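You operate a simulated robot arm through the tools that you are given. There is no shell and no other tool.

The job below is to be done with a simulated robot arm. You get a single attempt, and the scene is never put back.

TASK
Grease the turner's roller, then wind the wheel's line to the pointer.
Fine: three strokes of the grease pump; free the turner lever for winding and tighten it after. Where these are worked on the way, their far stop is far enough and under half their travel is too little: turner lever.
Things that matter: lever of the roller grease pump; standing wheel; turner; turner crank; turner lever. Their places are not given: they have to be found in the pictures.

Only the result counts: the job must be done as asked and must still hold three seconds after the hand-in. Knocking over, shifting, dropping, spilling or breaking anything else fails it.

THE ROBOT
A 6-joint arm with a two-finger gripper, fixed in place. Base frame: the origin is on the floor under the middle of its stand, x ahead of it, y to its left, z up. Lengths are in cm, angles in rad, forces in N, time in s.
It reaches about 157.2 cm from its shoulder. Its first joint turns from -2.897 to 2.897 rad. Payload 2.45 kg.
The TCP is the grasp point between the finger pads, 2 cm short of the fingertips. In the tool frame z runs along the fingers and y along their closing line. The gripper opens to 14 cm; its body begins 16.8 cm behind the TCP.
Orientation is that of the tool frame in the base frame, as a unit quaternion [w, x, y, z]. With the fingers straight down and closing along the base's y, the tool's x points along the base's -x, its y along +y and its z along -z.

THE INTERFACE
- The arm moves only by the tool jog_arm. Its argument "commands" is a list of rows, each a list of 3 entries, a list of its own where there are three numbers: the turn, a rotation vector about the tool's x, y, z in rad, then the shift along the tool's x, y, z in cm, then the gripper command, from -1 (fully open) to 1 (shut), values between in proportion. In form: [[[wx, wy, wz], [x, y, z], claw], ...]. A call has 1 to 20 rows; each row is the pose to reach, as a shift and turn from the pose commanded when the call began, along the tool's axes at that moment. Rows are played at 5 a second. More than 5 cm and 0.15 rad between two rows, or a gripper value outside its range, and nothing of the call is played. A pose out of reach is approached as far as the arm can. The call stops where the force on the tool passes 90 N (or 10 N more than at its start, if that is more) or the arm is blocked; 0.2 s more then pass. Each finger travels about 4.5 cm/s and halts on what it meets, pressing with about 34 N; the grip force reading is that of the motor and also rises with nothing between the fingers. The clock runs only during rows and for 0.2 s after the last one: add rows that repeat a pose to give the fingers time. The reply holds the time, the measured pose of the TCP, the force on the tool along the base axes, the opening and the grip force, in the units named above and with some noise, with the torque about the TCP (base axes, N m) and any sound that the robot's microphone picked up.
- Cameras (640 x 400 px; columns grow to the right, rows downward): "scene" is fixed at [21.83, 65.14, 115.55]; the picture's right is [0.44, -0.90, 0.00], its down [-0.70, -0.34, -0.63] and it looks along [0.56, 0.27, -0.78] (base axes); focal length 245 px, centre (320, 200). "wrist" rides on the gripper at [7.8, 1.1, -20.9] in the tool frame; the picture's right is [-0.14, 0.99, 0.00], its down [-0.92, -0.13, -0.37] and it looks along [-0.36, -0.05, 0.93] (tool axes); focal length 280 px, centre (320, 200).
- snapshot(camera): a new picture of that camera. No time passes.
- measure_at(camera, pixels): for up to 12 pixels [column, row] of the newest picture of that camera ("zoom" is the newest enlarged one), the place [x, y, z] in the base frame of the surface seen there, good to about 0.3 cm. No time passes.
- inspect(camera, box): a new picture of the part [left, top, right, bottom] of that camera's present view, enlarged. No time passes.
- hand_in(): hands the job in; it is judged then, once.

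Leave the gripper open and the arm clear of the work at the hand-in unless told otherwise.

The tools are called after "Request:" by a JSON object that holds its "method" and its "body". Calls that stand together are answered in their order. jog_arm: Moves the arm, as the interface text tells. Its arguments: {"type":"object","properties":{"commands":{"type":"array"}},"required":["commands"]} The other tools are called the same way: snapshot (camera) takes a picture; measure_at (camera, pixels) gives the place of the surface under pixels of a picture; inspect (camera, box) takes an enlarged picture of a part of a camera's view; hand_in () hands the job in.

At the start:

```text
time: 0.0
tcp_pos: [36.95, 51.78, 86.01]
tool_rot: [0.0, -0.001, 1.0, 0.0]
contact_force: [-0.5, 0.7, 0.1]
wrist_torque: [0.02, 0.02, 0.03]
finger_gap: 14.0
finger_force: 0.1
```

scene: 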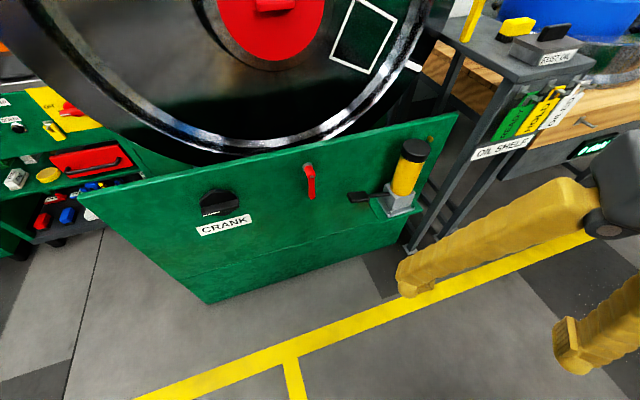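
wrist: 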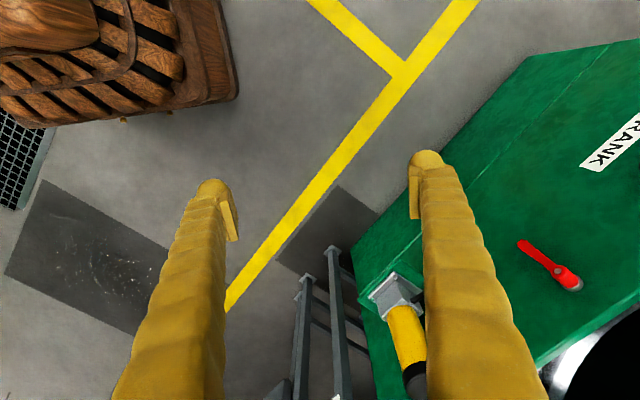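

I see a green panel with a black crank around (220,205), a red lever around (310,180), and a yellow grease pump around (405,170) with a small black lever at (358,197). Behind it is a big wheel with a rim line. I'll enlarge these parts first.

Request:
{"method": "inspect", "body": {"camera": "scene", "box": [180, 120, 460, 295]}}

Request:
{"method": "inspect", "body": {"camera": "scene", "box": [0, 0, 480, 300]}}

Request:
{"method": "inspect", "body": {"camera": "wrist", "box": [340, 100, 640, 400]}}

```text
2.29 times, centred on (320, 208) of scene
```

zoom: 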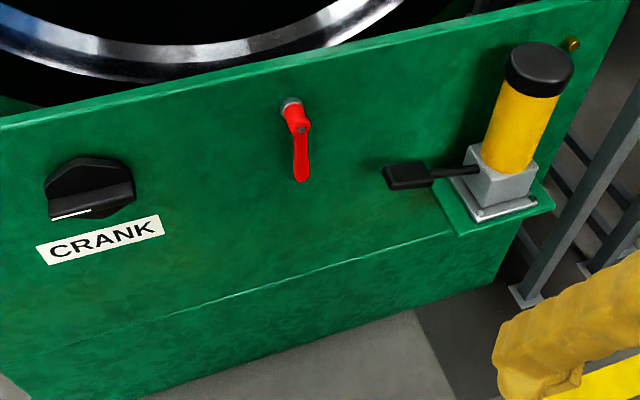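

```text
1.33 times, centred on (240, 150) of scene
```

zoom: 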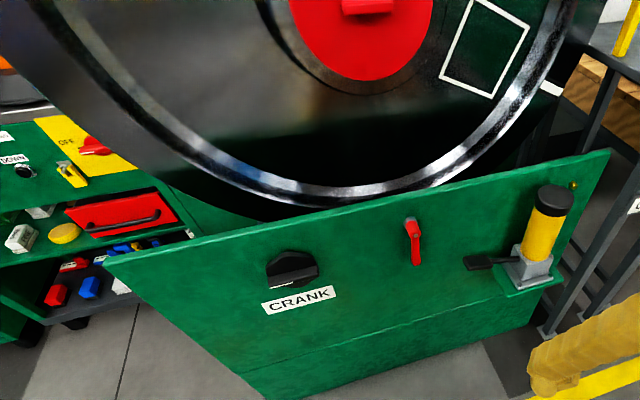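

```text
1.33 times, centred on (490, 250) of wrist
```

zoom: 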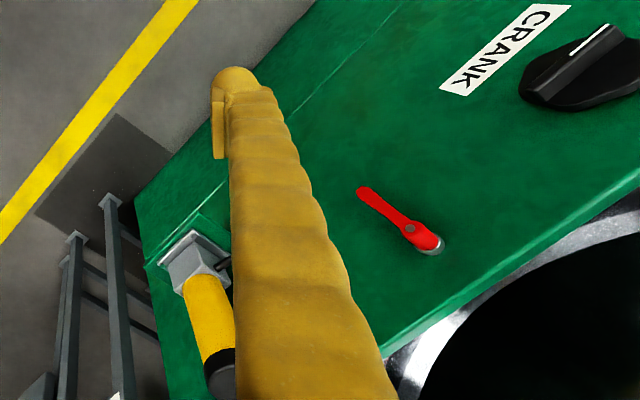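

I'll measure the panel, crank, lever, pump and the white marks on the wheel (around (413,66) and the square outline).

Request:
{"method": "snapshot", "body": {"camera": "scene"}}

Request:
{"method": "measure_at", "body": {"camera": "scene", "pixels": [[100, 210], [270, 250], [380, 150], [215, 208], [203, 213], [232, 207], [308, 167], [312, 197], [310, 180], [358, 197], [415, 147], [375, 196]]}}

Request:
{"method": "measure_at", "body": {"camera": "scene", "pixels": [[413, 66], [407, 63], [420, 70], [363, 36], [400, 80], [270, 30], [150, 60], [397, 210], [403, 185], [430, 138], [270, 3], [220, 226]]}}

Request:
{"method": "inspect", "body": {"camera": "scene", "box": [180, 0, 440, 160]}}

```text
taken
```

scene: 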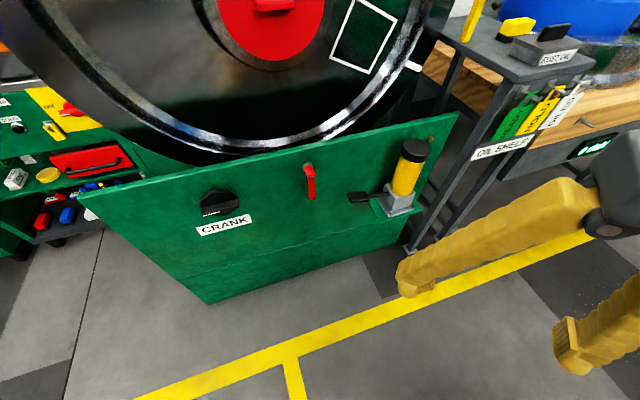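

```text
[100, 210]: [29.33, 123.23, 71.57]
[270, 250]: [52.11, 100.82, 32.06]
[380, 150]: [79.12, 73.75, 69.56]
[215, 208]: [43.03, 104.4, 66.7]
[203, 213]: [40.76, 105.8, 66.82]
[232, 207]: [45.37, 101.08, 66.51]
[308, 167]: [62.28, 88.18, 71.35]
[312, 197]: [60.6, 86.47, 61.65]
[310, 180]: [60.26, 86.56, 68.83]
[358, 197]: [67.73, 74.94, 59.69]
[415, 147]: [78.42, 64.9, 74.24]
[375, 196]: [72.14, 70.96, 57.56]
```

```text
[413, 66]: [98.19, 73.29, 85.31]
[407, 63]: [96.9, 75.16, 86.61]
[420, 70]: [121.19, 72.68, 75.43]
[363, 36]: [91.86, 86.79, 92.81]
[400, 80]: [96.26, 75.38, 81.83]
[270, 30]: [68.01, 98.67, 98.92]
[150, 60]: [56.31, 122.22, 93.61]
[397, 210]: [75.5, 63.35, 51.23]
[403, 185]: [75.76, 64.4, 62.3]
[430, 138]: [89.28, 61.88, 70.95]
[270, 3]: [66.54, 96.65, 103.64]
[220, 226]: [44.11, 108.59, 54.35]
```

```text
2.46 times, centred on (310, 80) of scene
```

zoom: 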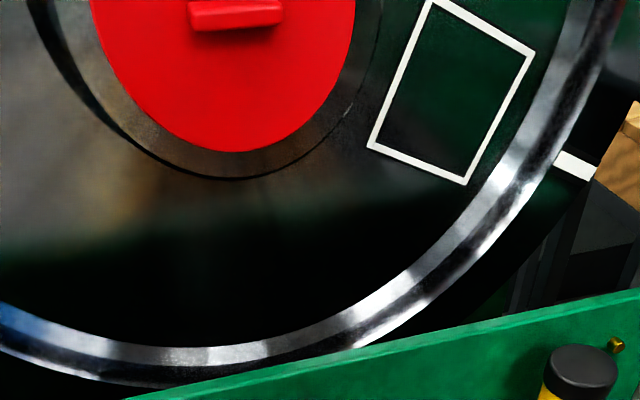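

The panel is a vertical plane near x+y ≈ 153, facing back toward the robot along (-0.71,-0.71). The crank is at about (43,104,66), the red lever's hub at about (62,88,71), and the pump lever's paddle at about (68,75,60). There is a white line on the wheel's tread at (413,66), but the pointer isn't in view. Next I'll tilt the gripper to horizontal, facing the panel, so the wrist camera sees the whole wheel.

Request:
{"method": "jog_arm", "body": {"commands": [[[-0.0512, -0.1235, -0.0512], [-1.5, 0.67, -0.75], -1], [[-0.1023, -0.247, -0.1023], [-3.0, 1.33, -1.5], -1], [[-0.1535, -0.3705, -0.1535], [-4.5, 2.0, -2.25], -1], [[-0.2046, -0.494, -0.2046], [-6.0, 2.67, -3.0], -1], [[-0.2558, -0.6175, -0.2558], [-7.5, 3.33, -3.75], -1], [[-0.3069, -0.741, -0.3069], [-9.0, 4.0, -4.5], -1], [[-0.3581, -0.8644, -0.3581], [-10.5, 4.67, -5.25], -1], [[-0.4092, -0.9879, -0.4092], [-12.0, 5.33, -6.0], -1], [[-0.4604, -1.1114, -0.4604], [-13.5, 6.0, -6.75], -1], [[-0.5115, -1.2349, -0.5115], [-15.0, 6.67, -7.5], -1], [[-0.5627, -1.3584, -0.5627], [-16.5, 7.33, -8.25], -1], [[-0.6138, -1.4819, -0.6138], [-18.0, 8.0, -9.0], -1], [[-0.6138, -1.4819, -0.6138], [-18.0, 8.0, -9.0], -1]]}}

Request:
{"method": "snapshot", "body": {"camera": "wrist"}}

Request:
{"method": "snapshot", "body": {"camera": "scene"}}

```text
time: 2.8
tcp_pos: [53.09, 63.19, 98.03]
tool_rot: [0.657, -0.286, 0.663, 0.215]
contact_force: [-0.1, -0.2, -0.1]
wrist_torque: [0.0, -0.01, 0.01]
finger_gap: 14.02
finger_force: 0.0
out of reach, approached as far as the arm can: row 8, 9, 10, 11, 12, 13
```

```text
taken
```

wrist: 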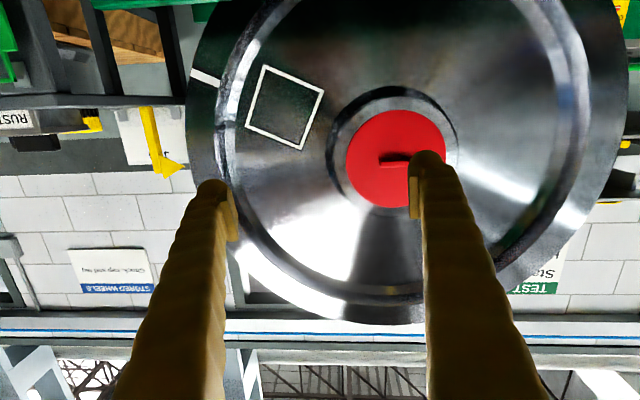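

```text
taken
```

scene: 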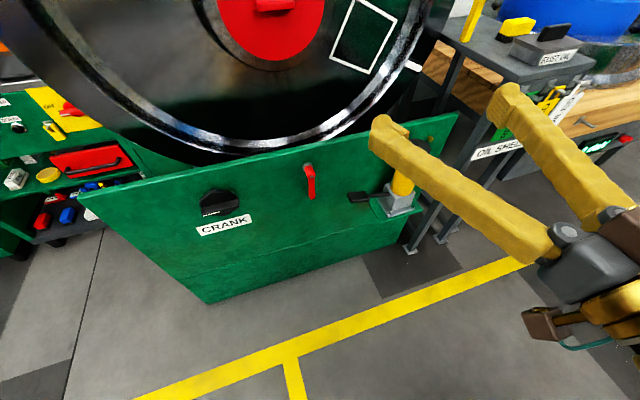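

The wheel's face is fully in view now (the picture is upside down). The white line on the wheel is at (207,77), and a yellow pointer-like flag stands at (160,145) beside the rim. I'll enlarge and measure those.

Request:
{"method": "inspect", "body": {"camera": "wrist", "box": [100, 50, 260, 200]}}

Request:
{"method": "measure_at", "body": {"camera": "wrist", "pixels": [[205, 77], [195, 72], [216, 83], [160, 155], [184, 165], [152, 120], [168, 168], [178, 168], [395, 160], [210, 130], [622, 150], [275, 105]]}}

Request:
{"method": "inspect", "body": {"camera": "wrist", "box": [540, 60, 640, 260]}}

```text
2.67 times, centred on (180, 125) of wrist
```

zoom: 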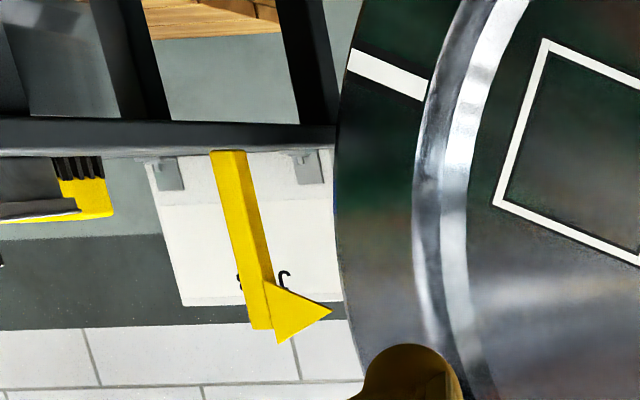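

```text
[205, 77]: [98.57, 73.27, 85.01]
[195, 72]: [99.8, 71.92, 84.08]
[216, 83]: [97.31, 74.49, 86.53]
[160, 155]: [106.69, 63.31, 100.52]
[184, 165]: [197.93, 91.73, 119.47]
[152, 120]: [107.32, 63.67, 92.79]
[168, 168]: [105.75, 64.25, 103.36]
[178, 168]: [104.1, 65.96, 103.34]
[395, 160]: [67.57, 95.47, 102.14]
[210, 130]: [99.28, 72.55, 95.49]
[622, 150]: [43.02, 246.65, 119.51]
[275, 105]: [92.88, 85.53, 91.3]
```

```text
2.00 times, centred on (590, 160) of wrist
```

zoom: 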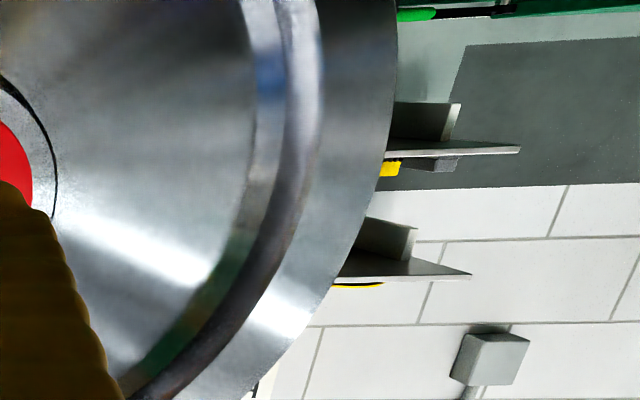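

The yellow arrow is the pointer: its tip is near (104,66,103.3), about level with the wheel's hub. The line sits roughly 25° below it, so the wheel has to turn about 25° counterclockwise as seen from here. Pump first. I'll look closely at its lever.

Request:
{"method": "inspect", "body": {"camera": "scene", "box": [330, 160, 430, 222]}}

Request:
{"method": "measure_at", "body": {"camera": "scene", "pixels": [[351, 194], [366, 193], [352, 200], [368, 200], [372, 196], [380, 195], [386, 194], [390, 200], [393, 190], [410, 198], [396, 214], [384, 203]]}}

```text
6.40 times, centred on (380, 191) of scene
```

zoom: 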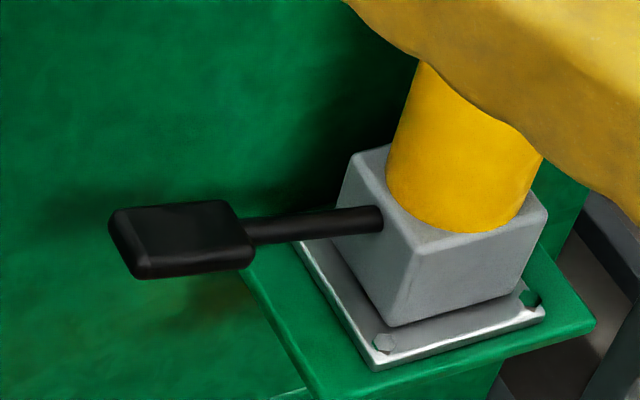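

```text
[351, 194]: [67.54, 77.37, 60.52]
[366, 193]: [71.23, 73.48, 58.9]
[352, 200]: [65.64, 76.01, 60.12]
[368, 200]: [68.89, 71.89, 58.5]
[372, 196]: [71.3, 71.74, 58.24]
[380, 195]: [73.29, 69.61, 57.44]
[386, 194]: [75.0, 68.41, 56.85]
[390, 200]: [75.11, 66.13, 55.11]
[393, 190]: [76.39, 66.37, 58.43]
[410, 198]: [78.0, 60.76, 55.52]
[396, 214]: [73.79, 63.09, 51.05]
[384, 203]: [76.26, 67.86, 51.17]
```

The pump lever runs left from its block at about (75.5,68,56.7). Its flat paddle is centred near (68.3,74.7,59.5), tilted up about 17°, so strokes should go down and up. I'll straddle the paddle with the two fingers, one above and one below, like a fork. First I'll move forward and down to somewhere reachable and check the pose.

Request:
{"method": "jog_arm", "body": {"commands": [[[0, 0, 0], [3, 0, 1], -1], [[0, 0, 0], [6, 0, 2], -1], [[0, 0, 0], [9, 0, 3], -1], [[0, 0, 0], [12, 0, 4], -1], [[0, 0, 0], [12, 0, 4], -1]]}}

```text
time: 4.0
tcp_pos: [56.15, 65.9, 86.78]
tool_rot: [0.66, -0.295, 0.663, 0.195]
contact_force: [-0.8, -0.7, -0.4]
wrist_torque: [-0.01, 0.02, -0.06]
finger_gap: 14.01
finger_force: 0.0
out of reach, approached as far as the arm can: row 1, 2, 3, 4, 5
```

The arm reports out of reach: the roll about the finger axis stops about 7° short, as if a wrist joint is at its limit. I need the fingers closing vertically anyway, so I'll roll the other way, negative about tool z, and see whether the pose becomes reachable.

Request:
{"method": "jog_arm", "body": {"commands": [[[0, 0, -0.14], [0, 0, 0], -1], [[0, 0, -0.28], [0, 0, 0], -1], [[0, 0, -0.42], [0, 0, 0], -1], [[0, 0, -0.56], [0, 0, 0], -1], [[0, 0, -0.7], [0, 0, 0], -1], [[0, 0, -0.84], [0, 0, 0], -1], [[0, 0, -0.98], [0, 0, 0], -1], [[0, 0, -1.12], [0, 0, 0], -1], [[0, 0, -1.26], [0, 0, 0], -1], [[0, 0, -1.4], [0, 0, 0], -1], [[0, 0, -1.5708], [0, 0, 0], -1]]}}

```text
refused: row 11 steps farther than a row can; nothing moved
```

The last step was too large (0.17 rad). I'll send the same roll in smaller steps.

Request:
{"method": "jog_arm", "body": {"commands": [[[0, 0, -0.1428], [0, 0, 0], -1], [[0, 0, -0.2856], [0, 0, 0], -1], [[0, 0, -0.4284], [0, 0, 0], -1], [[0, 0, -0.5712], [0, 0, 0], -1], [[0, 0, -0.714], [0, 0, 0], -1], [[0, 0, -0.8568], [0, 0, 0], -1], [[0, 0, -0.9996], [0, 0, 0], -1], [[0, 0, -1.1424], [0, 0, 0], -1], [[0, 0, -1.2852], [0, 0, 0], -1], [[0, 0, -1.428], [0, 0, 0], -1], [[0, 0, -1.5708], [0, 0, 0], -1], [[0, 0, -1.5708], [0, 0, 0], -1]]}}

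```text
time: 6.6
tcp_pos: [55.56, 66.01, 86.84]
tool_rot: [-0.615, 0.67, -0.271, 0.316]
contact_force: [0.3, 1.0, -0.5]
wrist_torque: [-0.02, 0.0, 0.0]
finger_gap: 14.0
finger_force: 0.1
out of reach, approached as far as the arm can: row 1, 2, 3, 4, 5, 6, 9, 10, 11, 12
```

Rolling works: the fingers now close nearly vertically, with a small yaw error of about 4°. I'll move to 10 cm in front of the pump paddle at its height (TCP about (61.2,67.6,59.5)), straightening the orientation on the way.

Request:
{"method": "jog_arm", "body": {"commands": [[[0.006, -0.009, 0.011], [0, 3.4, 0.82], -1], [[0.012, -0.018, 0.022], [0, 6.8, 1.64], -1], [[0.018, -0.027, 0.033], [0, 10.2, 2.46], -1], [[0.024, -0.036, 0.044], [0, 13.6, 3.28], -1], [[0.03, -0.045, 0.055], [0, 17.0, 4.1], -1], [[0.036, -0.054, 0.066], [0, 20.4, 4.92], -1], [[0.042, -0.063, 0.077], [0, 23.8, 5.74], -1], [[0.048, -0.072, 0.088], [0.06, 27.15, 6.58], -1], [[0.048, -0.072, 0.088], [0.06, 27.15, 6.58], -1]]}}

Request:
{"method": "snapshot", "body": {"camera": "wrist"}}

Request:
{"method": "snapshot", "body": {"camera": "scene"}}

```text
time: 8.6
tcp_pos: [57.54, 69.81, 59.46]
tool_rot: [0.646, -0.644, 0.289, -0.29]
contact_force: [1.4, 0.5, 0.3]
wrist_torque: [-0.03, -0.02, -0.01]
finger_gap: 13.99
finger_force: 0.0
out of reach, approached as far as the arm can: row 1, 2, 3, 4, 5, 6, 7, 8, 9
```

```text
taken
```

wrist: 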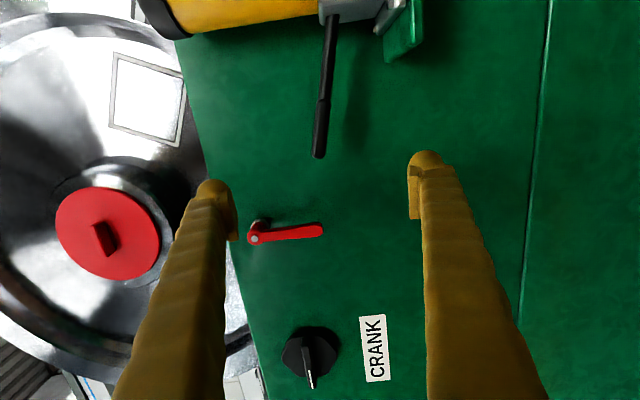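

```text
taken
```

scene: 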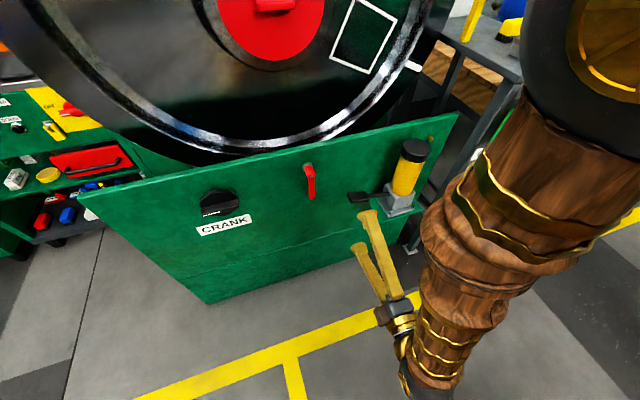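

The picture is rotated: image right is down and image bottom is left. I can see the pump lever at (325,90)–(318,155), the red lever with its hub at (257,238) and tip at (320,230), and the crank at (312,353) with its bar and white mark end at (312,380). I'll enlarge these and measure them.

Request:
{"method": "measure_at", "body": {"camera": "wrist", "pixels": [[318, 155], [320, 130], [325, 105], [332, 30], [255, 238], [290, 233], [320, 230], [308, 352], [312, 384], [300, 330], [335, 340], [285, 365]]}}

Request:
{"method": "inspect", "body": {"camera": "wrist", "box": [240, 300, 400, 400]}}

Request:
{"method": "inspect", "body": {"camera": "wrist", "box": [220, 0, 420, 260]}}

```text
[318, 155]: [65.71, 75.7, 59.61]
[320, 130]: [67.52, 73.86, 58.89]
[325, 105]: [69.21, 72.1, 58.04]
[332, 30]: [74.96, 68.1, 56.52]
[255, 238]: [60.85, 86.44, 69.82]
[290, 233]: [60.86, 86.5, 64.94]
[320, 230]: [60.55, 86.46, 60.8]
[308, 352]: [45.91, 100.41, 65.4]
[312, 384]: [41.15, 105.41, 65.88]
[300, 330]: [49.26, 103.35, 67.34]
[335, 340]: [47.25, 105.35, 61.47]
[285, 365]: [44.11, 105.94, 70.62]
```

```text
4.00 times, centred on (320, 350) of wrist
```

zoom: 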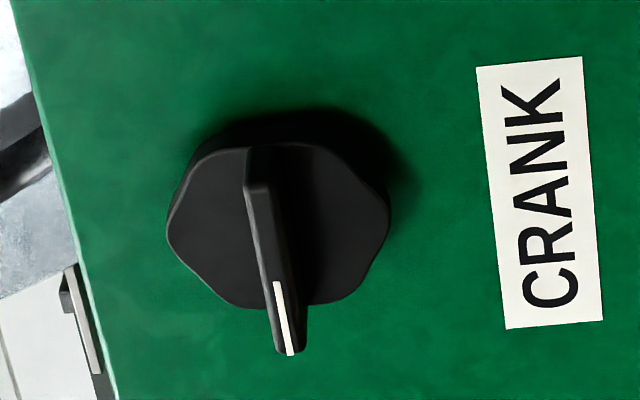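

```text
1.54 times, centred on (320, 130) of wrist
```

zoom: 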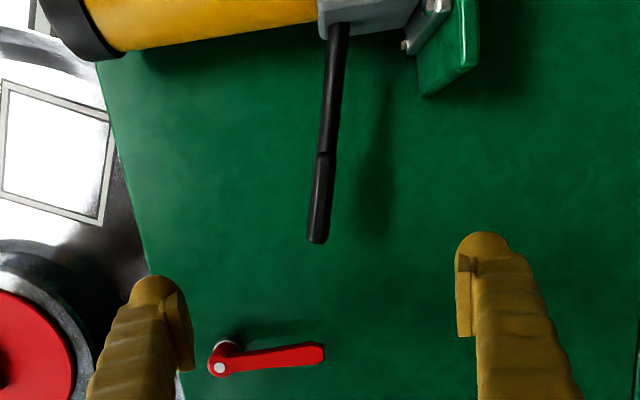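

The pump paddle's front edge runs from (65.7,75.7,59.6) to (69.2,72.1,58.0). I'll line up in front of it and move forward with the fingers open, so the paddle sits between the upper and lower finger.

Request:
{"method": "jog_arm", "body": {"commands": [[[0, 0, 0], [1.8, 0.15, 0.7], -1], [[0, 0, 0], [3.6, 0.3, 1.38], -1], [[0, 0, 0], [3.4, 0.3, 3.9], -1], [[0, 0, 0], [3.25, 0.3, 6.4], -1], [[0, 0, 0], [3.1, 0.3, 8.9], -1], [[0, 0, 0], [3.0, 0.3, 11.3], -1], [[0, 0, 0], [3.0, 0.3, 11.3], -1]]}}

Request:
{"method": "snapshot", "body": {"camera": "wrist"}}

Request:
{"method": "inspect", "body": {"camera": "scene", "box": [280, 120, 480, 245]}}

```text
time: 10.2
tcp_pos: [66.01, 76.46, 58.97]
tool_rot: [0.639, -0.638, 0.303, -0.303]
contact_force: [0.2, -1.1, -0.9]
wrist_torque: [0.01, -0.02, -0.02]
finger_gap: 14.0
finger_force: 0.1
out of reach, approached as far as the arm can: row 1, 2, 3, 4, 5, 6, 7
```

```text
taken
```

wrist: 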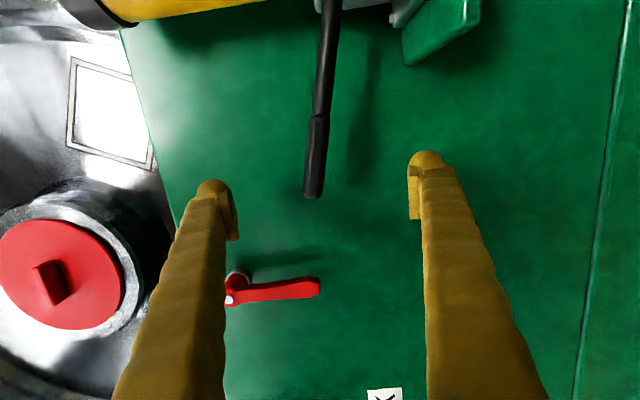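

```text
3.20 times, centred on (380, 182) of scene
```

zoom: 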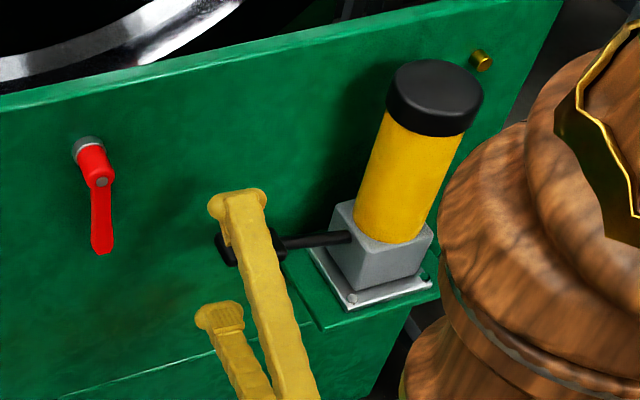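

The arm can't quite reach a 45° yaw here. It seems to need the tool yaw at least 13° to the right of the wrist's azimuth, so about 38° will do for the pump. The TCP is at the paddle's end, so I'll shift 2.3 cm right with a little less yaw and narrow the fork to about 5 cm.

Request:
{"method": "jog_arm", "body": {"commands": [[[0, 0.015, 0], [1.1, 0, 0.3], -1], [[0, 0.03, 0], [2.31, 0, 0.68], -1], [[0, 0.03, 0], [2.31, 0, 0.68], -0.4], [[0, 0.03, 0], [2.31, 0, 0.68], 0], [[0, 0.03, 0], [2.31, 0, 0.68], 0.286], [[0, 0.03, 0], [2.31, 0, 0.68], 0.286], [[0, 0.03, 0], [2.31, 0, 0.68], 0.286], [[0, 0.03, 0], [2.31, 0, 0.68], 0.286]]}}

Request:
{"method": "snapshot", "body": {"camera": "wrist"}}

Request:
{"method": "inspect", "body": {"camera": "scene", "box": [280, 120, 480, 245]}}

```text
time: 12.0
tcp_pos: [67.02, 75.83, 58.99]
tool_rot: [0.638, -0.635, 0.307, -0.309]
contact_force: [-0.1, -0.1, -0.3]
wrist_torque: [0.0, 0.02, 0.01]
finger_gap: 5.0
finger_force: 0.0
out of reach, approached as far as the arm can: row 1, 2, 3, 4, 5, 6, 7, 8
```

```text
taken
```

wrist: 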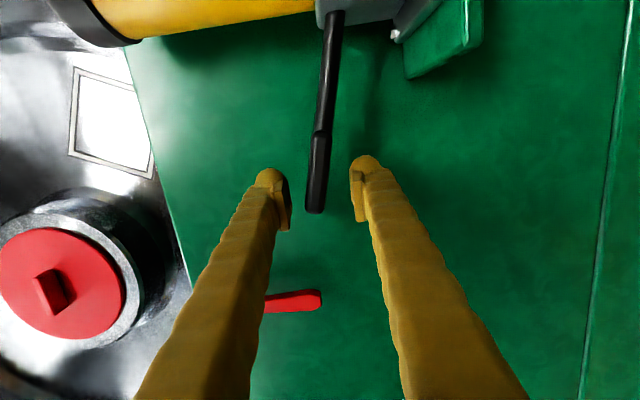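

```text
3.20 times, centred on (380, 182) of scene
```

zoom: 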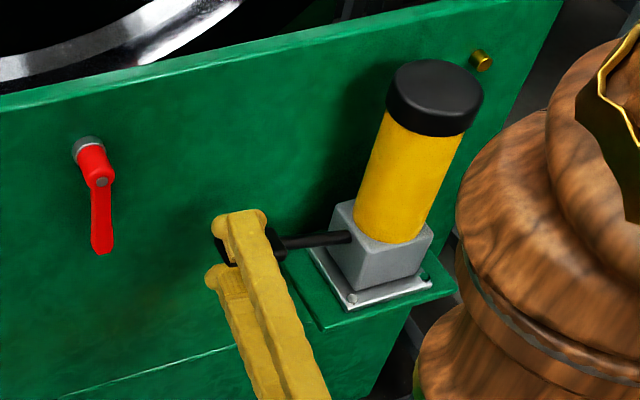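

The fork now straddles the paddle: upper finger above, lower finger below, TCP (67.0,75.8,59.0). I'll push down 4 cm and see how the lever reacts.

Request:
{"method": "jog_arm", "body": {"commands": [[[0, 0, 0], [0, 0.8, 0], 0.286], [[0, 0, 0], [0, 1.6, 0], 0.286], [[0, 0, 0], [0, 2.4, 0], 0.286], [[0, 0, 0], [0, 3.2, 0], 0.286], [[0, 0, 0], [0, 4.0, 0], 0.286]]}}

Request:
{"method": "snapshot", "body": {"camera": "wrist"}}

Request:
{"method": "inspect", "body": {"camera": "scene", "box": [280, 120, 480, 245]}}

```text
time: 13.2
tcp_pos: [66.3, 76.23, 55.01]
tool_rot: [0.639, -0.637, 0.304, -0.305]
contact_force: [-1.5, 1.2, 4.6]
wrist_torque: [0.05, 0.0, 0.05]
finger_gap: 5.32
finger_force: 2.6
out of reach, approached as far as the arm can: row 1, 2, 3, 4, 5
```

```text
taken
```

wrist: 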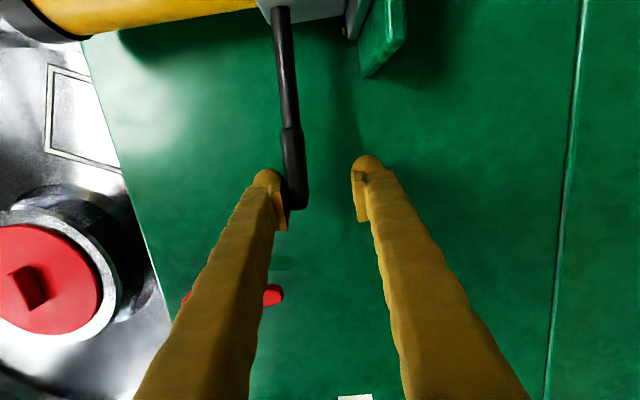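

```text
3.20 times, centred on (380, 182) of scene
```

zoom: 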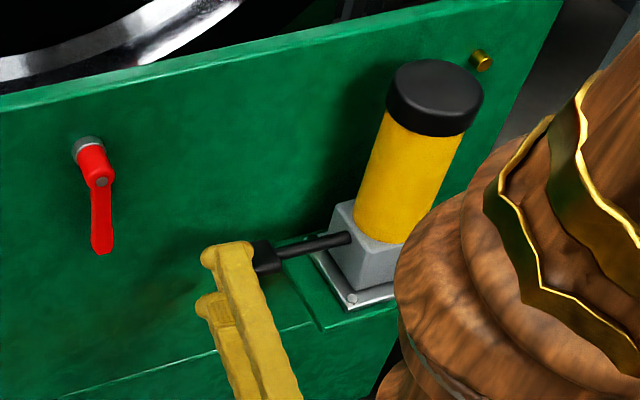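

The lever goes down easily (about 4.6 N), but the arm drifts left toward the paddle's end as it gets lower. I'll bring the TCP back right with a little more yaw so the pose is fully reachable.

Request:
{"method": "jog_arm", "body": {"commands": [[[0, 0.03, 0], [0.4, 0, 0], 0.286], [[0, 0.06, 0], [0.8, 0, 0], 0.286], [[0, 0.09, 0], [1.2, 0, 0], 0.286], [[0, 0.12, 0], [1.5, 0, 0], 0.286], [[0, 0.12, 0], [1.5, 0, 0], 0.286]]}}

Request:
{"method": "snapshot", "body": {"camera": "wrist"}}

```text
time: 14.4
tcp_pos: [67.23, 75.18, 55.01]
tool_rot: [0.622, -0.62, 0.338, -0.339]
contact_force: [-1.5, 1.2, 3.9]
wrist_torque: [0.03, 0.05, -0.01]
finger_gap: 5.26
finger_force: 1.8
```

```text
taken
```

wrist: 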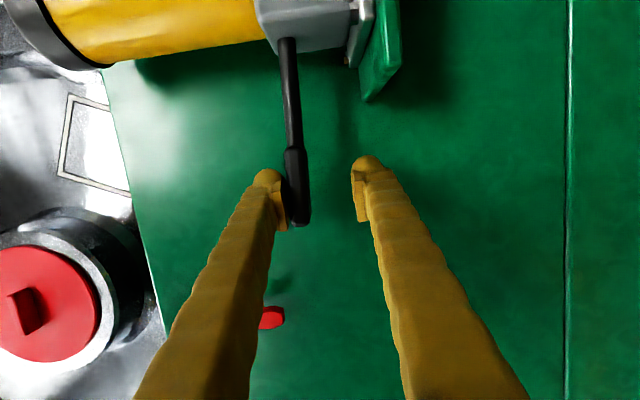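

That pose is fully reachable and well placed on the paddle. I'll continue down until the stop shows up in the force.

Request:
{"method": "jog_arm", "body": {"commands": [[[0, 0, 0], [0, 0.7, 0], 0.286], [[0, 0, 0], [0, 1.4, 0], 0.286], [[0, 0, 0], [0, 2.1, 0], 0.286], [[0, 0, 0], [0, 2.8, 0], 0.286], [[0, 0, 0], [0, 3.5, 0], 0.286]]}}

Request:
{"method": "snapshot", "body": {"camera": "wrist"}}

Request:
{"method": "inspect", "body": {"camera": "scene", "box": [280, 120, 480, 245]}}

```text
time: 15.6
tcp_pos: [67.29, 75.14, 51.94]
tool_rot: [0.622, -0.619, 0.338, -0.34]
contact_force: [10.3, 6.2, 42.5]
wrist_torque: [-0.87, 0.15, 0.18]
finger_gap: 7.52
finger_force: 18.6
```

```text
taken
```

wrist: 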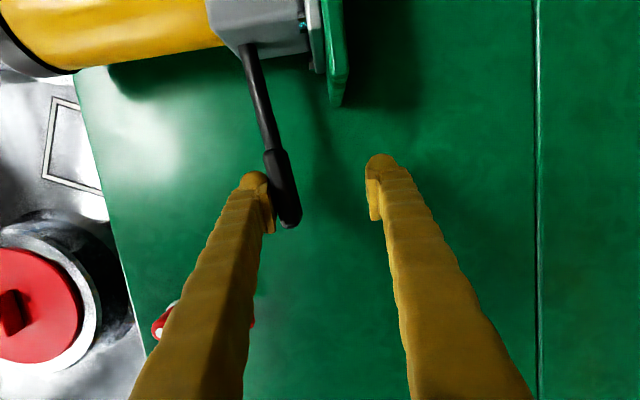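

```text
3.20 times, centred on (380, 182) of scene
```

zoom: 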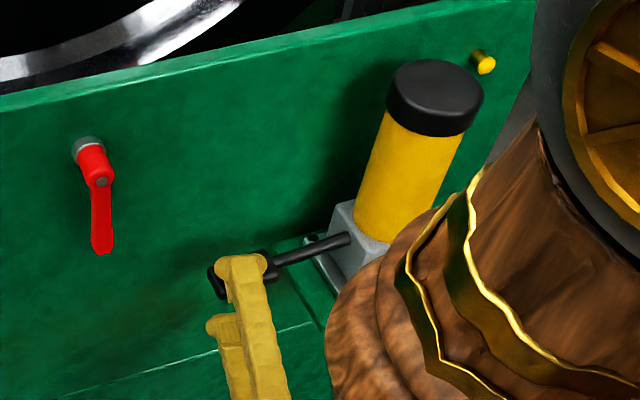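

The force rose to 42 N, so that's the bottom stop. No sound was reported. I'll raise the fork and see whether the lever springs back by itself.

Request:
{"method": "jog_arm", "body": {"commands": [[[0, 0, 0], [0, -0.8, 0], 0.286], [[0, 0, 0], [0, -1.6, 0], 0.286], [[0, 0, 0], [0, -2.4, 0], 0.286], [[0, 0, 0], [0, -3.0, 0], 0.286]]}}

Request:
{"method": "snapshot", "body": {"camera": "wrist"}}

```text
time: 16.6
tcp_pos: [67.24, 75.05, 54.49]
tool_rot: [0.621, -0.62, 0.338, -0.339]
contact_force: [0.7, -3.0, 4.4]
wrist_torque: [0.08, 0.1, 0.02]
finger_gap: 5.28
finger_force: 2.1
```

```text
taken
```

wrist: 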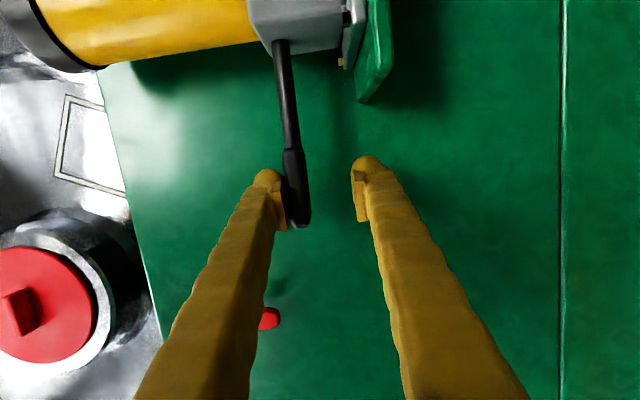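

The lever follows the finger up, so it's spring-returned. I'll raise to z ≈ 59.5 so it returns fully and complete stroke one.

Request:
{"method": "jog_arm", "body": {"commands": [[[0, 0, 0], [0, -1.0, 0], 0.286], [[0, 0, 0], [0, -2.0, 0], 0.286], [[0, 0, 0], [0, -3.0, 0], 0.286], [[0, 0, 0], [0, -4.0, 0], 0.286], [[0, 0, 0], [0, -4.9, 0], 0.286], [[0, 0, 0], [0, -4.9, 0], 0.286]]}}

Request:
{"method": "snapshot", "body": {"camera": "wrist"}}

Request:
{"method": "inspect", "body": {"camera": "scene", "box": [280, 120, 480, 245]}}

```text
time: 18.0
tcp_pos: [67.12, 75.0, 59.44]
tool_rot: [0.622, -0.62, 0.337, -0.339]
contact_force: [0.5, -0.7, -1.0]
wrist_torque: [-0.02, 0.01, 0.01]
finger_gap: 5.02
finger_force: 0.1
```

```text
taken
```

wrist: 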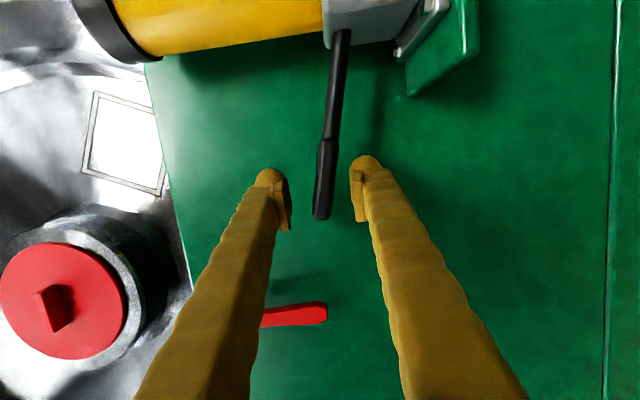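

```text
3.20 times, centred on (380, 182) of scene
```

zoom: 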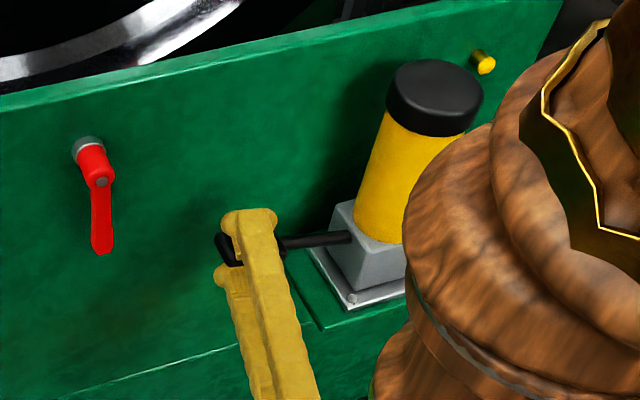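

Stroke one is done and the lever is back at rest. The small brass nipple by the panel corner now looks brighter yellow. Next I'll do stroke two in one sweep down to the stop and back.

Request:
{"method": "jog_arm", "body": {"commands": [[[0, 0, 0], [0, 0.9, 0], 0.286], [[0, 0, 0], [0, 1.8, 0], 0.286], [[0, 0, 0], [0, 2.7, 0], 0.286], [[0, 0, 0], [0, 3.6, 0], 0.286], [[0, 0, 0], [0, 4.5, 0], 0.286], [[0, 0, 0], [0, 5.4, 0], 0.286], [[0, 0, 0], [0, 6.3, 0], 0.286], [[0, 0, 0], [0, 7.2, 0], 0.286], [[0, 0, 0], [0, 7.9, 0], 0.286], [[0, 0, 0], [0, 7.9, 0], 0.286]]}}

Request:
{"method": "inspect", "body": {"camera": "scene", "box": [280, 120, 480, 245]}}

```text
time: 20.2
tcp_pos: [67.41, 75.2, 51.7]
tool_rot: [0.624, -0.619, 0.337, -0.339]
contact_force: [5.4, 7.4, 45.2]
wrist_torque: [-0.99, 0.04, 0.12]
finger_gap: 7.74
finger_force: 20.1
```

```text
3.20 times, centred on (380, 182) of scene
```

zoom: 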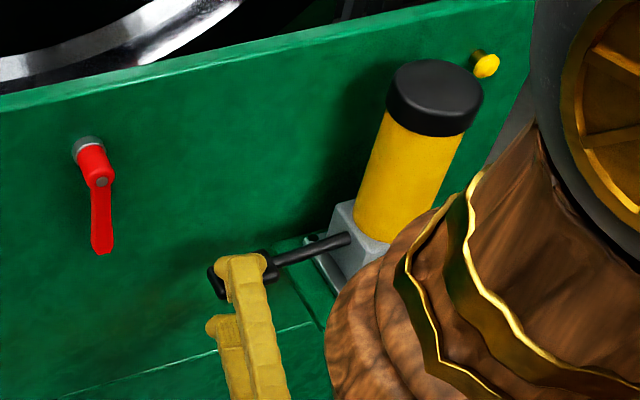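

The yellow grease bead at (485,64) in the enlarged picture grew again, so stroke two registered. I'll go up to rest and do stroke three.

Request:
{"method": "jog_arm", "body": {"commands": [[[0, 0, 0], [0, -0.9, 0], 0.286], [[0, 0, 0], [0, -1.8, 0], 0.286], [[0, 0, 0], [0, -2.7, 0], 0.286], [[0, 0, 0], [0, -3.6, 0], 0.286], [[0, 0, 0], [0, -4.5, 0], 0.286], [[0, 0, 0], [0, -5.4, 0], 0.286], [[0, 0, 0], [0, -6.3, 0], 0.286], [[0, 0, 0], [0, -7.2, 0], 0.286], [[0, 0, 0], [0, -7.9, 0], 0.286], [[0, 0, 0], [0, -7.9, 0], 0.286]]}}

Request:
{"method": "inspect", "body": {"camera": "scene", "box": [280, 120, 480, 245]}}

```text
time: 22.4
tcp_pos: [67.32, 75.12, 59.42]
tool_rot: [0.622, -0.62, 0.338, -0.339]
contact_force: [0.1, 0.5, 0.4]
wrist_torque: [0.0, 0.0, -0.02]
finger_gap: 4.98
finger_force: 0.0
```

```text
3.20 times, centred on (380, 182) of scene
```

zoom: 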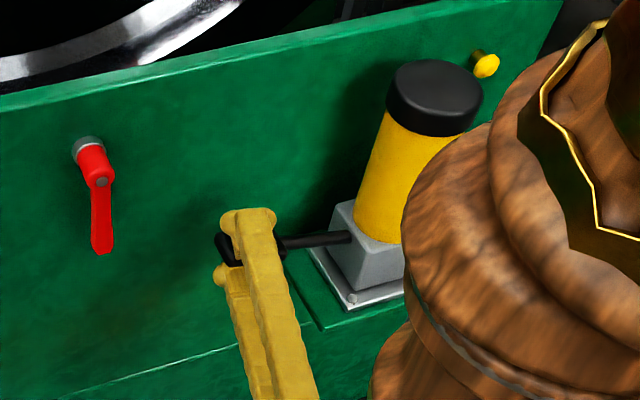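

The lever is back at rest with no force on the tool. Now stroke three: down to the stop and up again.

Request:
{"method": "jog_arm", "body": {"commands": [[[0, 0, 0], [0, 0.9, 0], 0.286], [[0, 0, 0], [0, 1.8, 0], 0.286], [[0, 0, 0], [0, 2.7, 0], 0.286], [[0, 0, 0], [0, 3.6, 0], 0.286], [[0, 0, 0], [0, 4.5, 0], 0.286], [[0, 0, 0], [0, 5.4, 0], 0.286], [[0, 0, 0], [0, 6.3, 0], 0.286], [[0, 0, 0], [0, 7.2, 0], 0.286], [[0, 0, 0], [0, 7.9, 0], 0.286], [[0, 0, 0], [0, 7.9, 0], 0.286], [[0, 0, 0], [0, 7.0, 0], 0.286], [[0, 0, 0], [0, 6.0, 0], 0.286], [[0, 0, 0], [0, 5.0, 0], 0.286], [[0, 0, 0], [0, 4.0, 0], 0.286], [[0, 0, 0], [0, 3.0, 0], 0.286], [[0, 0, 0], [0, 2.0, 0], 0.286], [[0, 0, 0], [0, 1.0, 0], 0.286], [[0, 0, 0], [0, 0, 0], 0.286], [[0, 0, 0], [0, 0, 0], 0.286]]}}

Request:
{"method": "inspect", "body": {"camera": "scene", "box": [280, 120, 480, 245]}}

Request:
{"method": "snapshot", "body": {"camera": "wrist"}}

```text
time: 26.4
tcp_pos: [67.15, 75.09, 59.34]
tool_rot: [0.622, -0.62, 0.337, -0.338]
contact_force: [-0.1, -0.3, -0.1]
wrist_torque: [-0.01, -0.01, -0.02]
finger_gap: 5.0
finger_force: 0.1
```

```text
3.20 times, centred on (380, 182) of scene
```

zoom: 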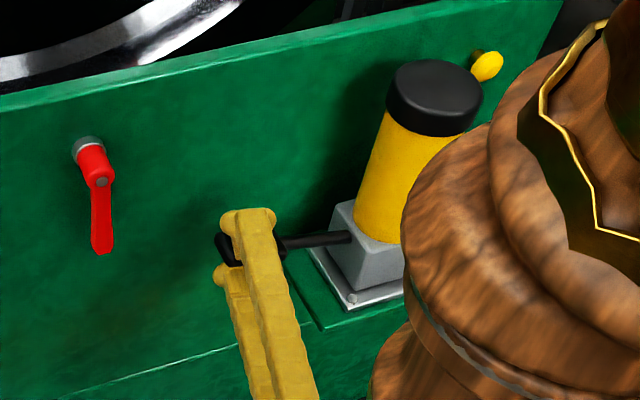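

```text
taken
```

wrist: 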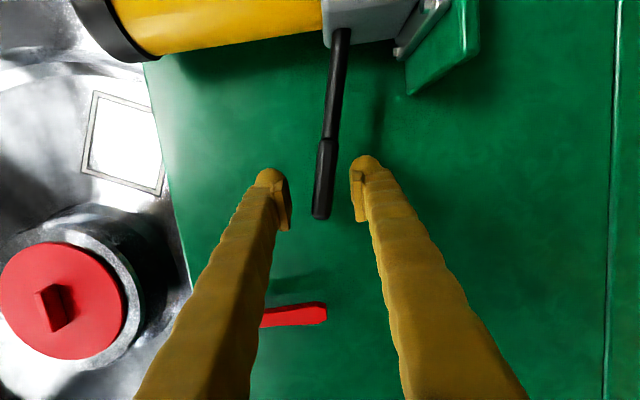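

The grease bead grew once more, so three strokes are done and the lever is at rest. I'll back straight out of the pump, then move over in front of the red lever for a close look.

Request:
{"method": "jog_arm", "body": {"commands": [[[0, 0, 0], [0, 0, -3], 0.286], [[0, 0, 0], [0, 0, -6], 0.286], [[0, 0, 0], [0, 0, -9], 0.286], [[0, 0, 0], [0, 0, -12], 0.286], [[0, -0.03, 0], [-2.9, -1.2, -12.3], 0.286], [[0, -0.06, 0], [-5.8, -2.4, -12.6], 0.286], [[0, -0.09, 0], [-8.7, -3.6, -12.9], 0.286], [[0, -0.125, 0], [-11.43, -4.66, -13.28], 0.286], [[0, -0.125, 0], [-11.43, -4.66, -13.28], 0.286]]}}

Request:
{"method": "snapshot", "body": {"camera": "wrist"}}

Request:
{"method": "snapshot", "body": {"camera": "scene"}}

```text
time: 28.4
tcp_pos: [49.94, 77.44, 64.05]
tool_rot: [0.642, -0.64, 0.298, -0.299]
contact_force: [-0.5, -0.5, -0.1]
wrist_torque: [0.0, 0.01, 0.0]
finger_gap: 4.97
finger_force: 0.1
```

```text
taken
```

wrist: 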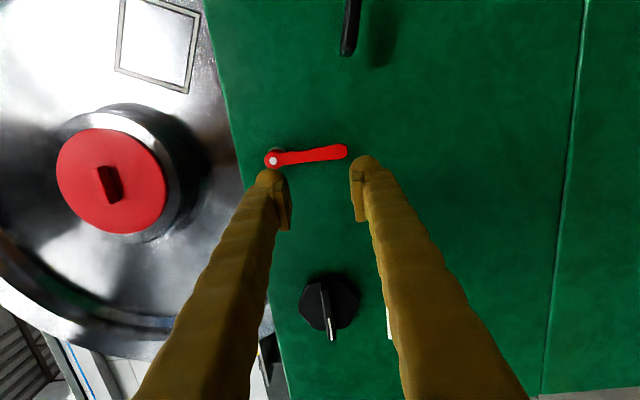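

```text
taken
```

scene: 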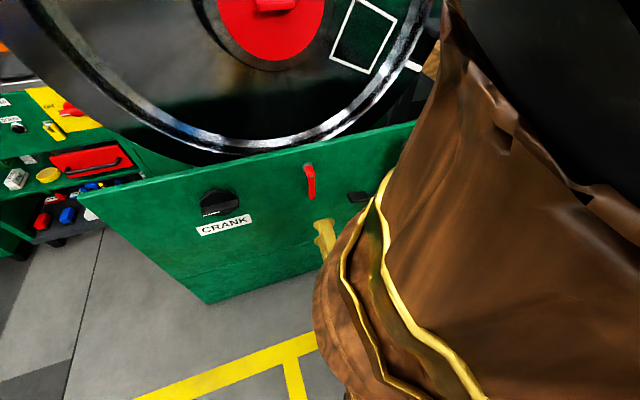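

The pose is reachable and I see the red lever at (272,160)–(345,152) and the crank at (328,303). I'll enlarge and measure both.

Request:
{"method": "inspect", "body": {"camera": "wrist", "box": [240, 110, 380, 200]}}

Request:
{"method": "measure_at", "body": {"camera": "wrist", "pixels": [[272, 160], [290, 158], [310, 155], [330, 153], [342, 152], [335, 145], [338, 160], [275, 148]]}}

Request:
{"method": "inspect", "body": {"camera": "wrist", "box": [270, 250, 400, 360]}}

Request:
{"method": "measure_at", "body": {"camera": "wrist", "pixels": [[328, 295], [332, 335], [323, 282], [332, 318], [312, 310], [310, 290], [350, 300], [345, 285], [342, 325], [300, 305], [359, 300], [335, 278]]}}

```text
4.44 times, centred on (310, 155) of wrist
```

zoom: 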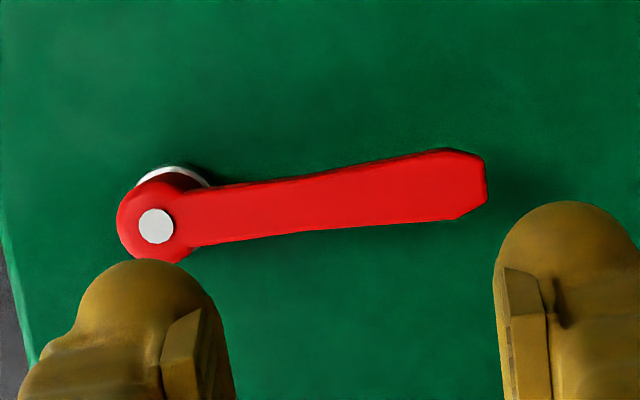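

```text
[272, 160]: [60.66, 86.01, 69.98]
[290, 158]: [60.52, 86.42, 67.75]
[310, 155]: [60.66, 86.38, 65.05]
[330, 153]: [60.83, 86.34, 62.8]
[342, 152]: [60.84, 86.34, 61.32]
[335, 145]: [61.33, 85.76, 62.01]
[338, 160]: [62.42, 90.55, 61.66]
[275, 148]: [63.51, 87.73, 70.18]
```

```text
3.64 times, centred on (335, 305) of wrist
```

zoom: 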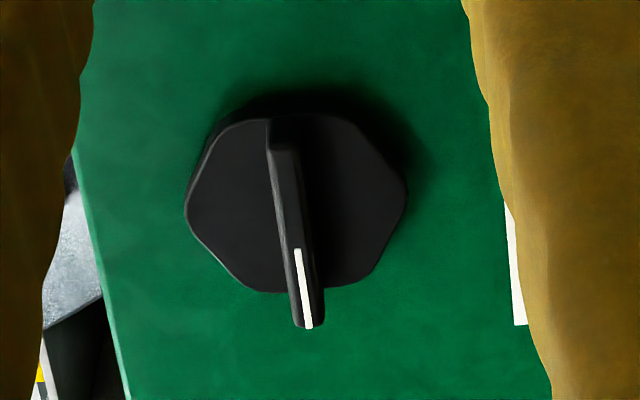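

```text
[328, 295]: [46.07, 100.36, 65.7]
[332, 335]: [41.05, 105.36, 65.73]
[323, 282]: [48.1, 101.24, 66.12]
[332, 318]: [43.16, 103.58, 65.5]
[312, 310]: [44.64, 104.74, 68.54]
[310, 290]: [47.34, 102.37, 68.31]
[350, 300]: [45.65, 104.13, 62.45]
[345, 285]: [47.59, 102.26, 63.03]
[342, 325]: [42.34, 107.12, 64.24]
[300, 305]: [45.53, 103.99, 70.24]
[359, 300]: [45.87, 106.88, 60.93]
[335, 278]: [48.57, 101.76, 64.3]
```

The red lever's hub axis is at about (60.7,86.0,70.0), and its arm hangs straight down to z ≈ 60.7, with its front 4.2 cm off the panel. The crank's centre is about (44.6,103.4,65.7), with its bar lying horizontally. For the lever I'll roll the gripper a quarter turn so the fingers straddle the arm left and right.

Request:
{"method": "jog_arm", "body": {"commands": [[[0, 0, 0.1428], [0, 0, 0], 0.286], [[0, 0, 0.2856], [0, 0, 0], 0.286], [[0, 0, 0.4284], [0, 0, 0], 0.286], [[0, 0, 0.5712], [0, 0, 0], 0.286], [[0, 0, 0.714], [0, 0, 0], 0.286], [[0, 0, 0.8568], [0, 0, 0], 0.286], [[0, 0, 0.9996], [0, 0, 0], 0.286], [[0, 0, 1.1424], [0, 0, 0], 0.286], [[0, 0, 1.2852], [0, 0, 0], 0.286], [[0, 0, 1.428], [0, 0, 0], 0.286], [[0, 0, 1.5708], [0, 0, 0], 0.286], [[0, 0, 1.5708], [0, 0, 0], 0.286]]}}

Request:
{"method": "snapshot", "body": {"camera": "wrist"}}

```text
time: 31.0
tcp_pos: [49.99, 77.81, 64.11]
tool_rot: [0.686, -0.307, 0.636, 0.174]
contact_force: [0.0, -0.7, 0.2]
wrist_torque: [0.02, 0.02, 0.03]
finger_gap: 5.01
finger_force: 0.1
out of reach, approached as far as the arm can: row 10, 11, 12
```

```text
taken
```

wrist: 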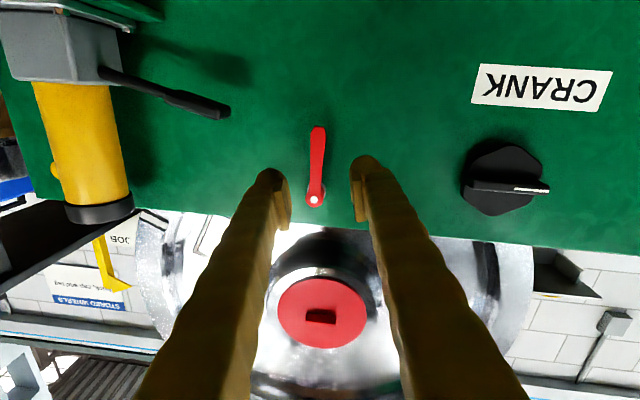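

The roll stops about 11° short of square (a joint limit), which is fine for the fork. The lever at (317,165) lies between the two fingers, so I'll go straight in to its arm.

Request:
{"method": "jog_arm", "body": {"commands": [[[0, 0, 0], [0.15, -0.06, 2.7], 0.286], [[0, 0, 0], [0.3, -0.12, 5.4], 0.286], [[0, 0, 0], [0.45, -0.18, 8.1], 0.286], [[0, 0, 0], [0.6, -0.25, 10.8], 0.286], [[0, 0, 0], [0.7, -0.3, 13.5], 0.286], [[0, 0, 0], [0.7, -0.3, 13.5], 0.286]]}}

Request:
{"method": "snapshot", "body": {"camera": "wrist"}}

Request:
{"method": "snapshot", "body": {"camera": "scene"}}

```text
time: 32.4
tcp_pos: [60.63, 85.91, 63.58]
tool_rot: [0.686, -0.309, 0.636, 0.174]
contact_force: [-0.9, -1.1, 0.6]
wrist_torque: [0.02, -0.03, -0.03]
finger_gap: 4.99
finger_force: 0.1
```

```text
taken
```

wrist: 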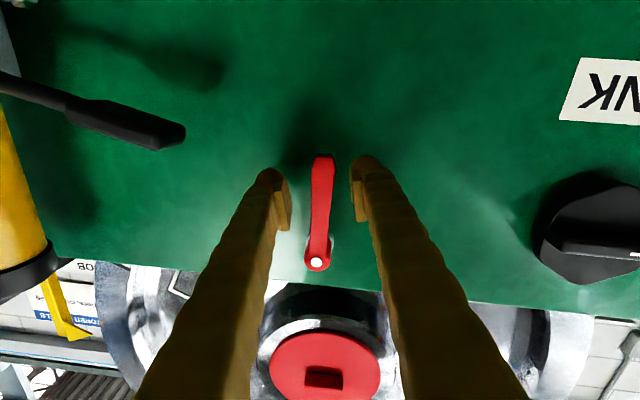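

```text
taken
```

scene: 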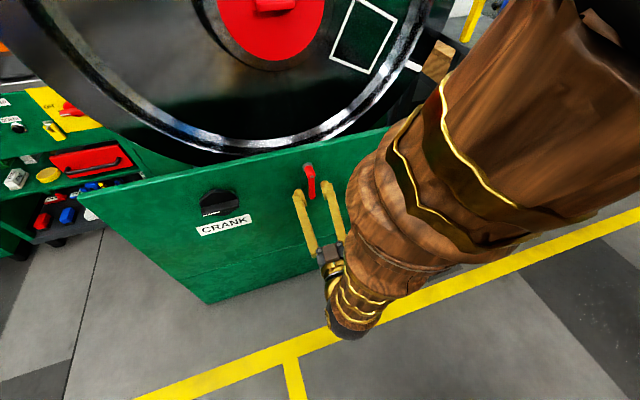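

The red arm is between the fingers. I'll test the free direction gently, pushing right first (−tool y) in small steps.

Request:
{"method": "jog_arm", "body": {"commands": [[[0, 0, 0], [0, -0.6, 0], 0.286], [[0, 0, 0], [0, -1.2, 0], 0.286], [[0, 0, 0], [0, -1.7, 0], 0.286], [[0, 0, 0], [0, -2.2, 0], 0.286], [[0, 0, 0], [0, -2.7, 0], 0.286]]}}

Request:
{"method": "snapshot", "body": {"camera": "wrist"}}

```text
time: 33.6
tcp_pos: [62.48, 84.09, 64.02]
tool_rot: [0.686, -0.309, 0.636, 0.174]
contact_force: [-1.0, 0.9, -0.7]
wrist_torque: [-0.01, 0.01, 0.0]
finger_gap: 5.13
finger_force: 0.9
```

```text
taken
```

wrist: 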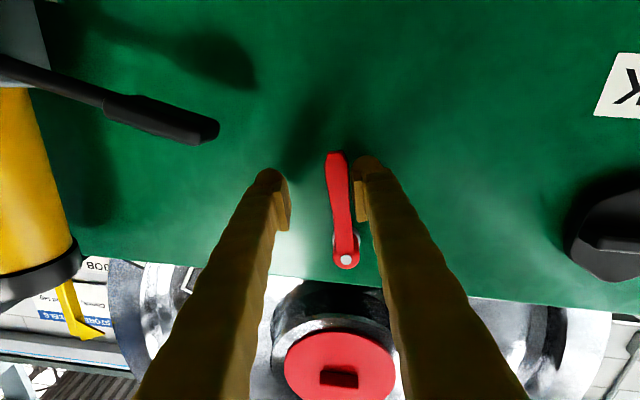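

The lever swung right with almost no force, so this is the way. I'll follow its arc about the hub, rolling the tool with it, for about 48° and check.

Request:
{"method": "jog_arm", "body": {"commands": [[[0, 0, -0.14], [-0.259, -0.878, 0], 0.286], [[0, 0, -0.28], [-0.638, -1.711, 0], 0.286], [[0, 0, -0.42], [-1.13, -2.483, 0], 0.286], [[0, 0, -0.56], [-1.725, -3.179, 0], 0.286], [[0, 0, -0.7], [-2.411, -3.785, 0], 0.286], [[0, 0, -0.84], [-3.175, -4.289, 0], 0.286]]}}

Request:
{"method": "snapshot", "body": {"camera": "wrist"}}

Request:
{"method": "inspect", "body": {"camera": "scene", "box": [230, 120, 430, 245]}}

```text
time: 35.0
tcp_pos: [64.67, 81.37, 68.08]
tool_rot: [0.697, -0.541, 0.455, -0.121]
contact_force: [0.3, 1.2, -0.9]
wrist_torque: [-0.04, 0.02, 0.03]
finger_gap: 5.1
finger_force: 0.9
```

```text
taken
```

wrist: 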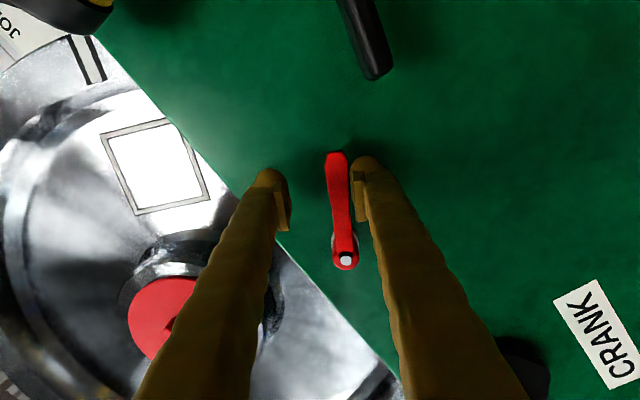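

```text
3.20 times, centred on (330, 182) of scene
```

zoom: 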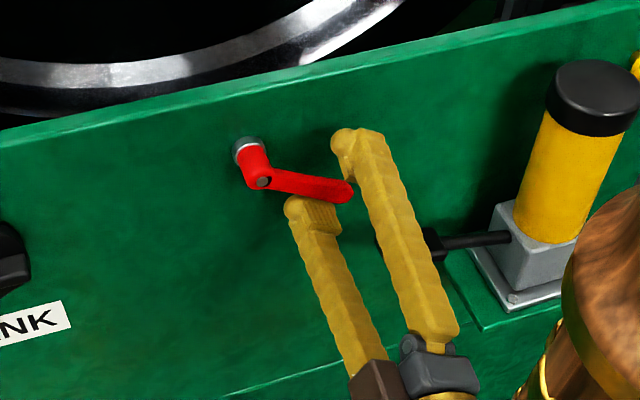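

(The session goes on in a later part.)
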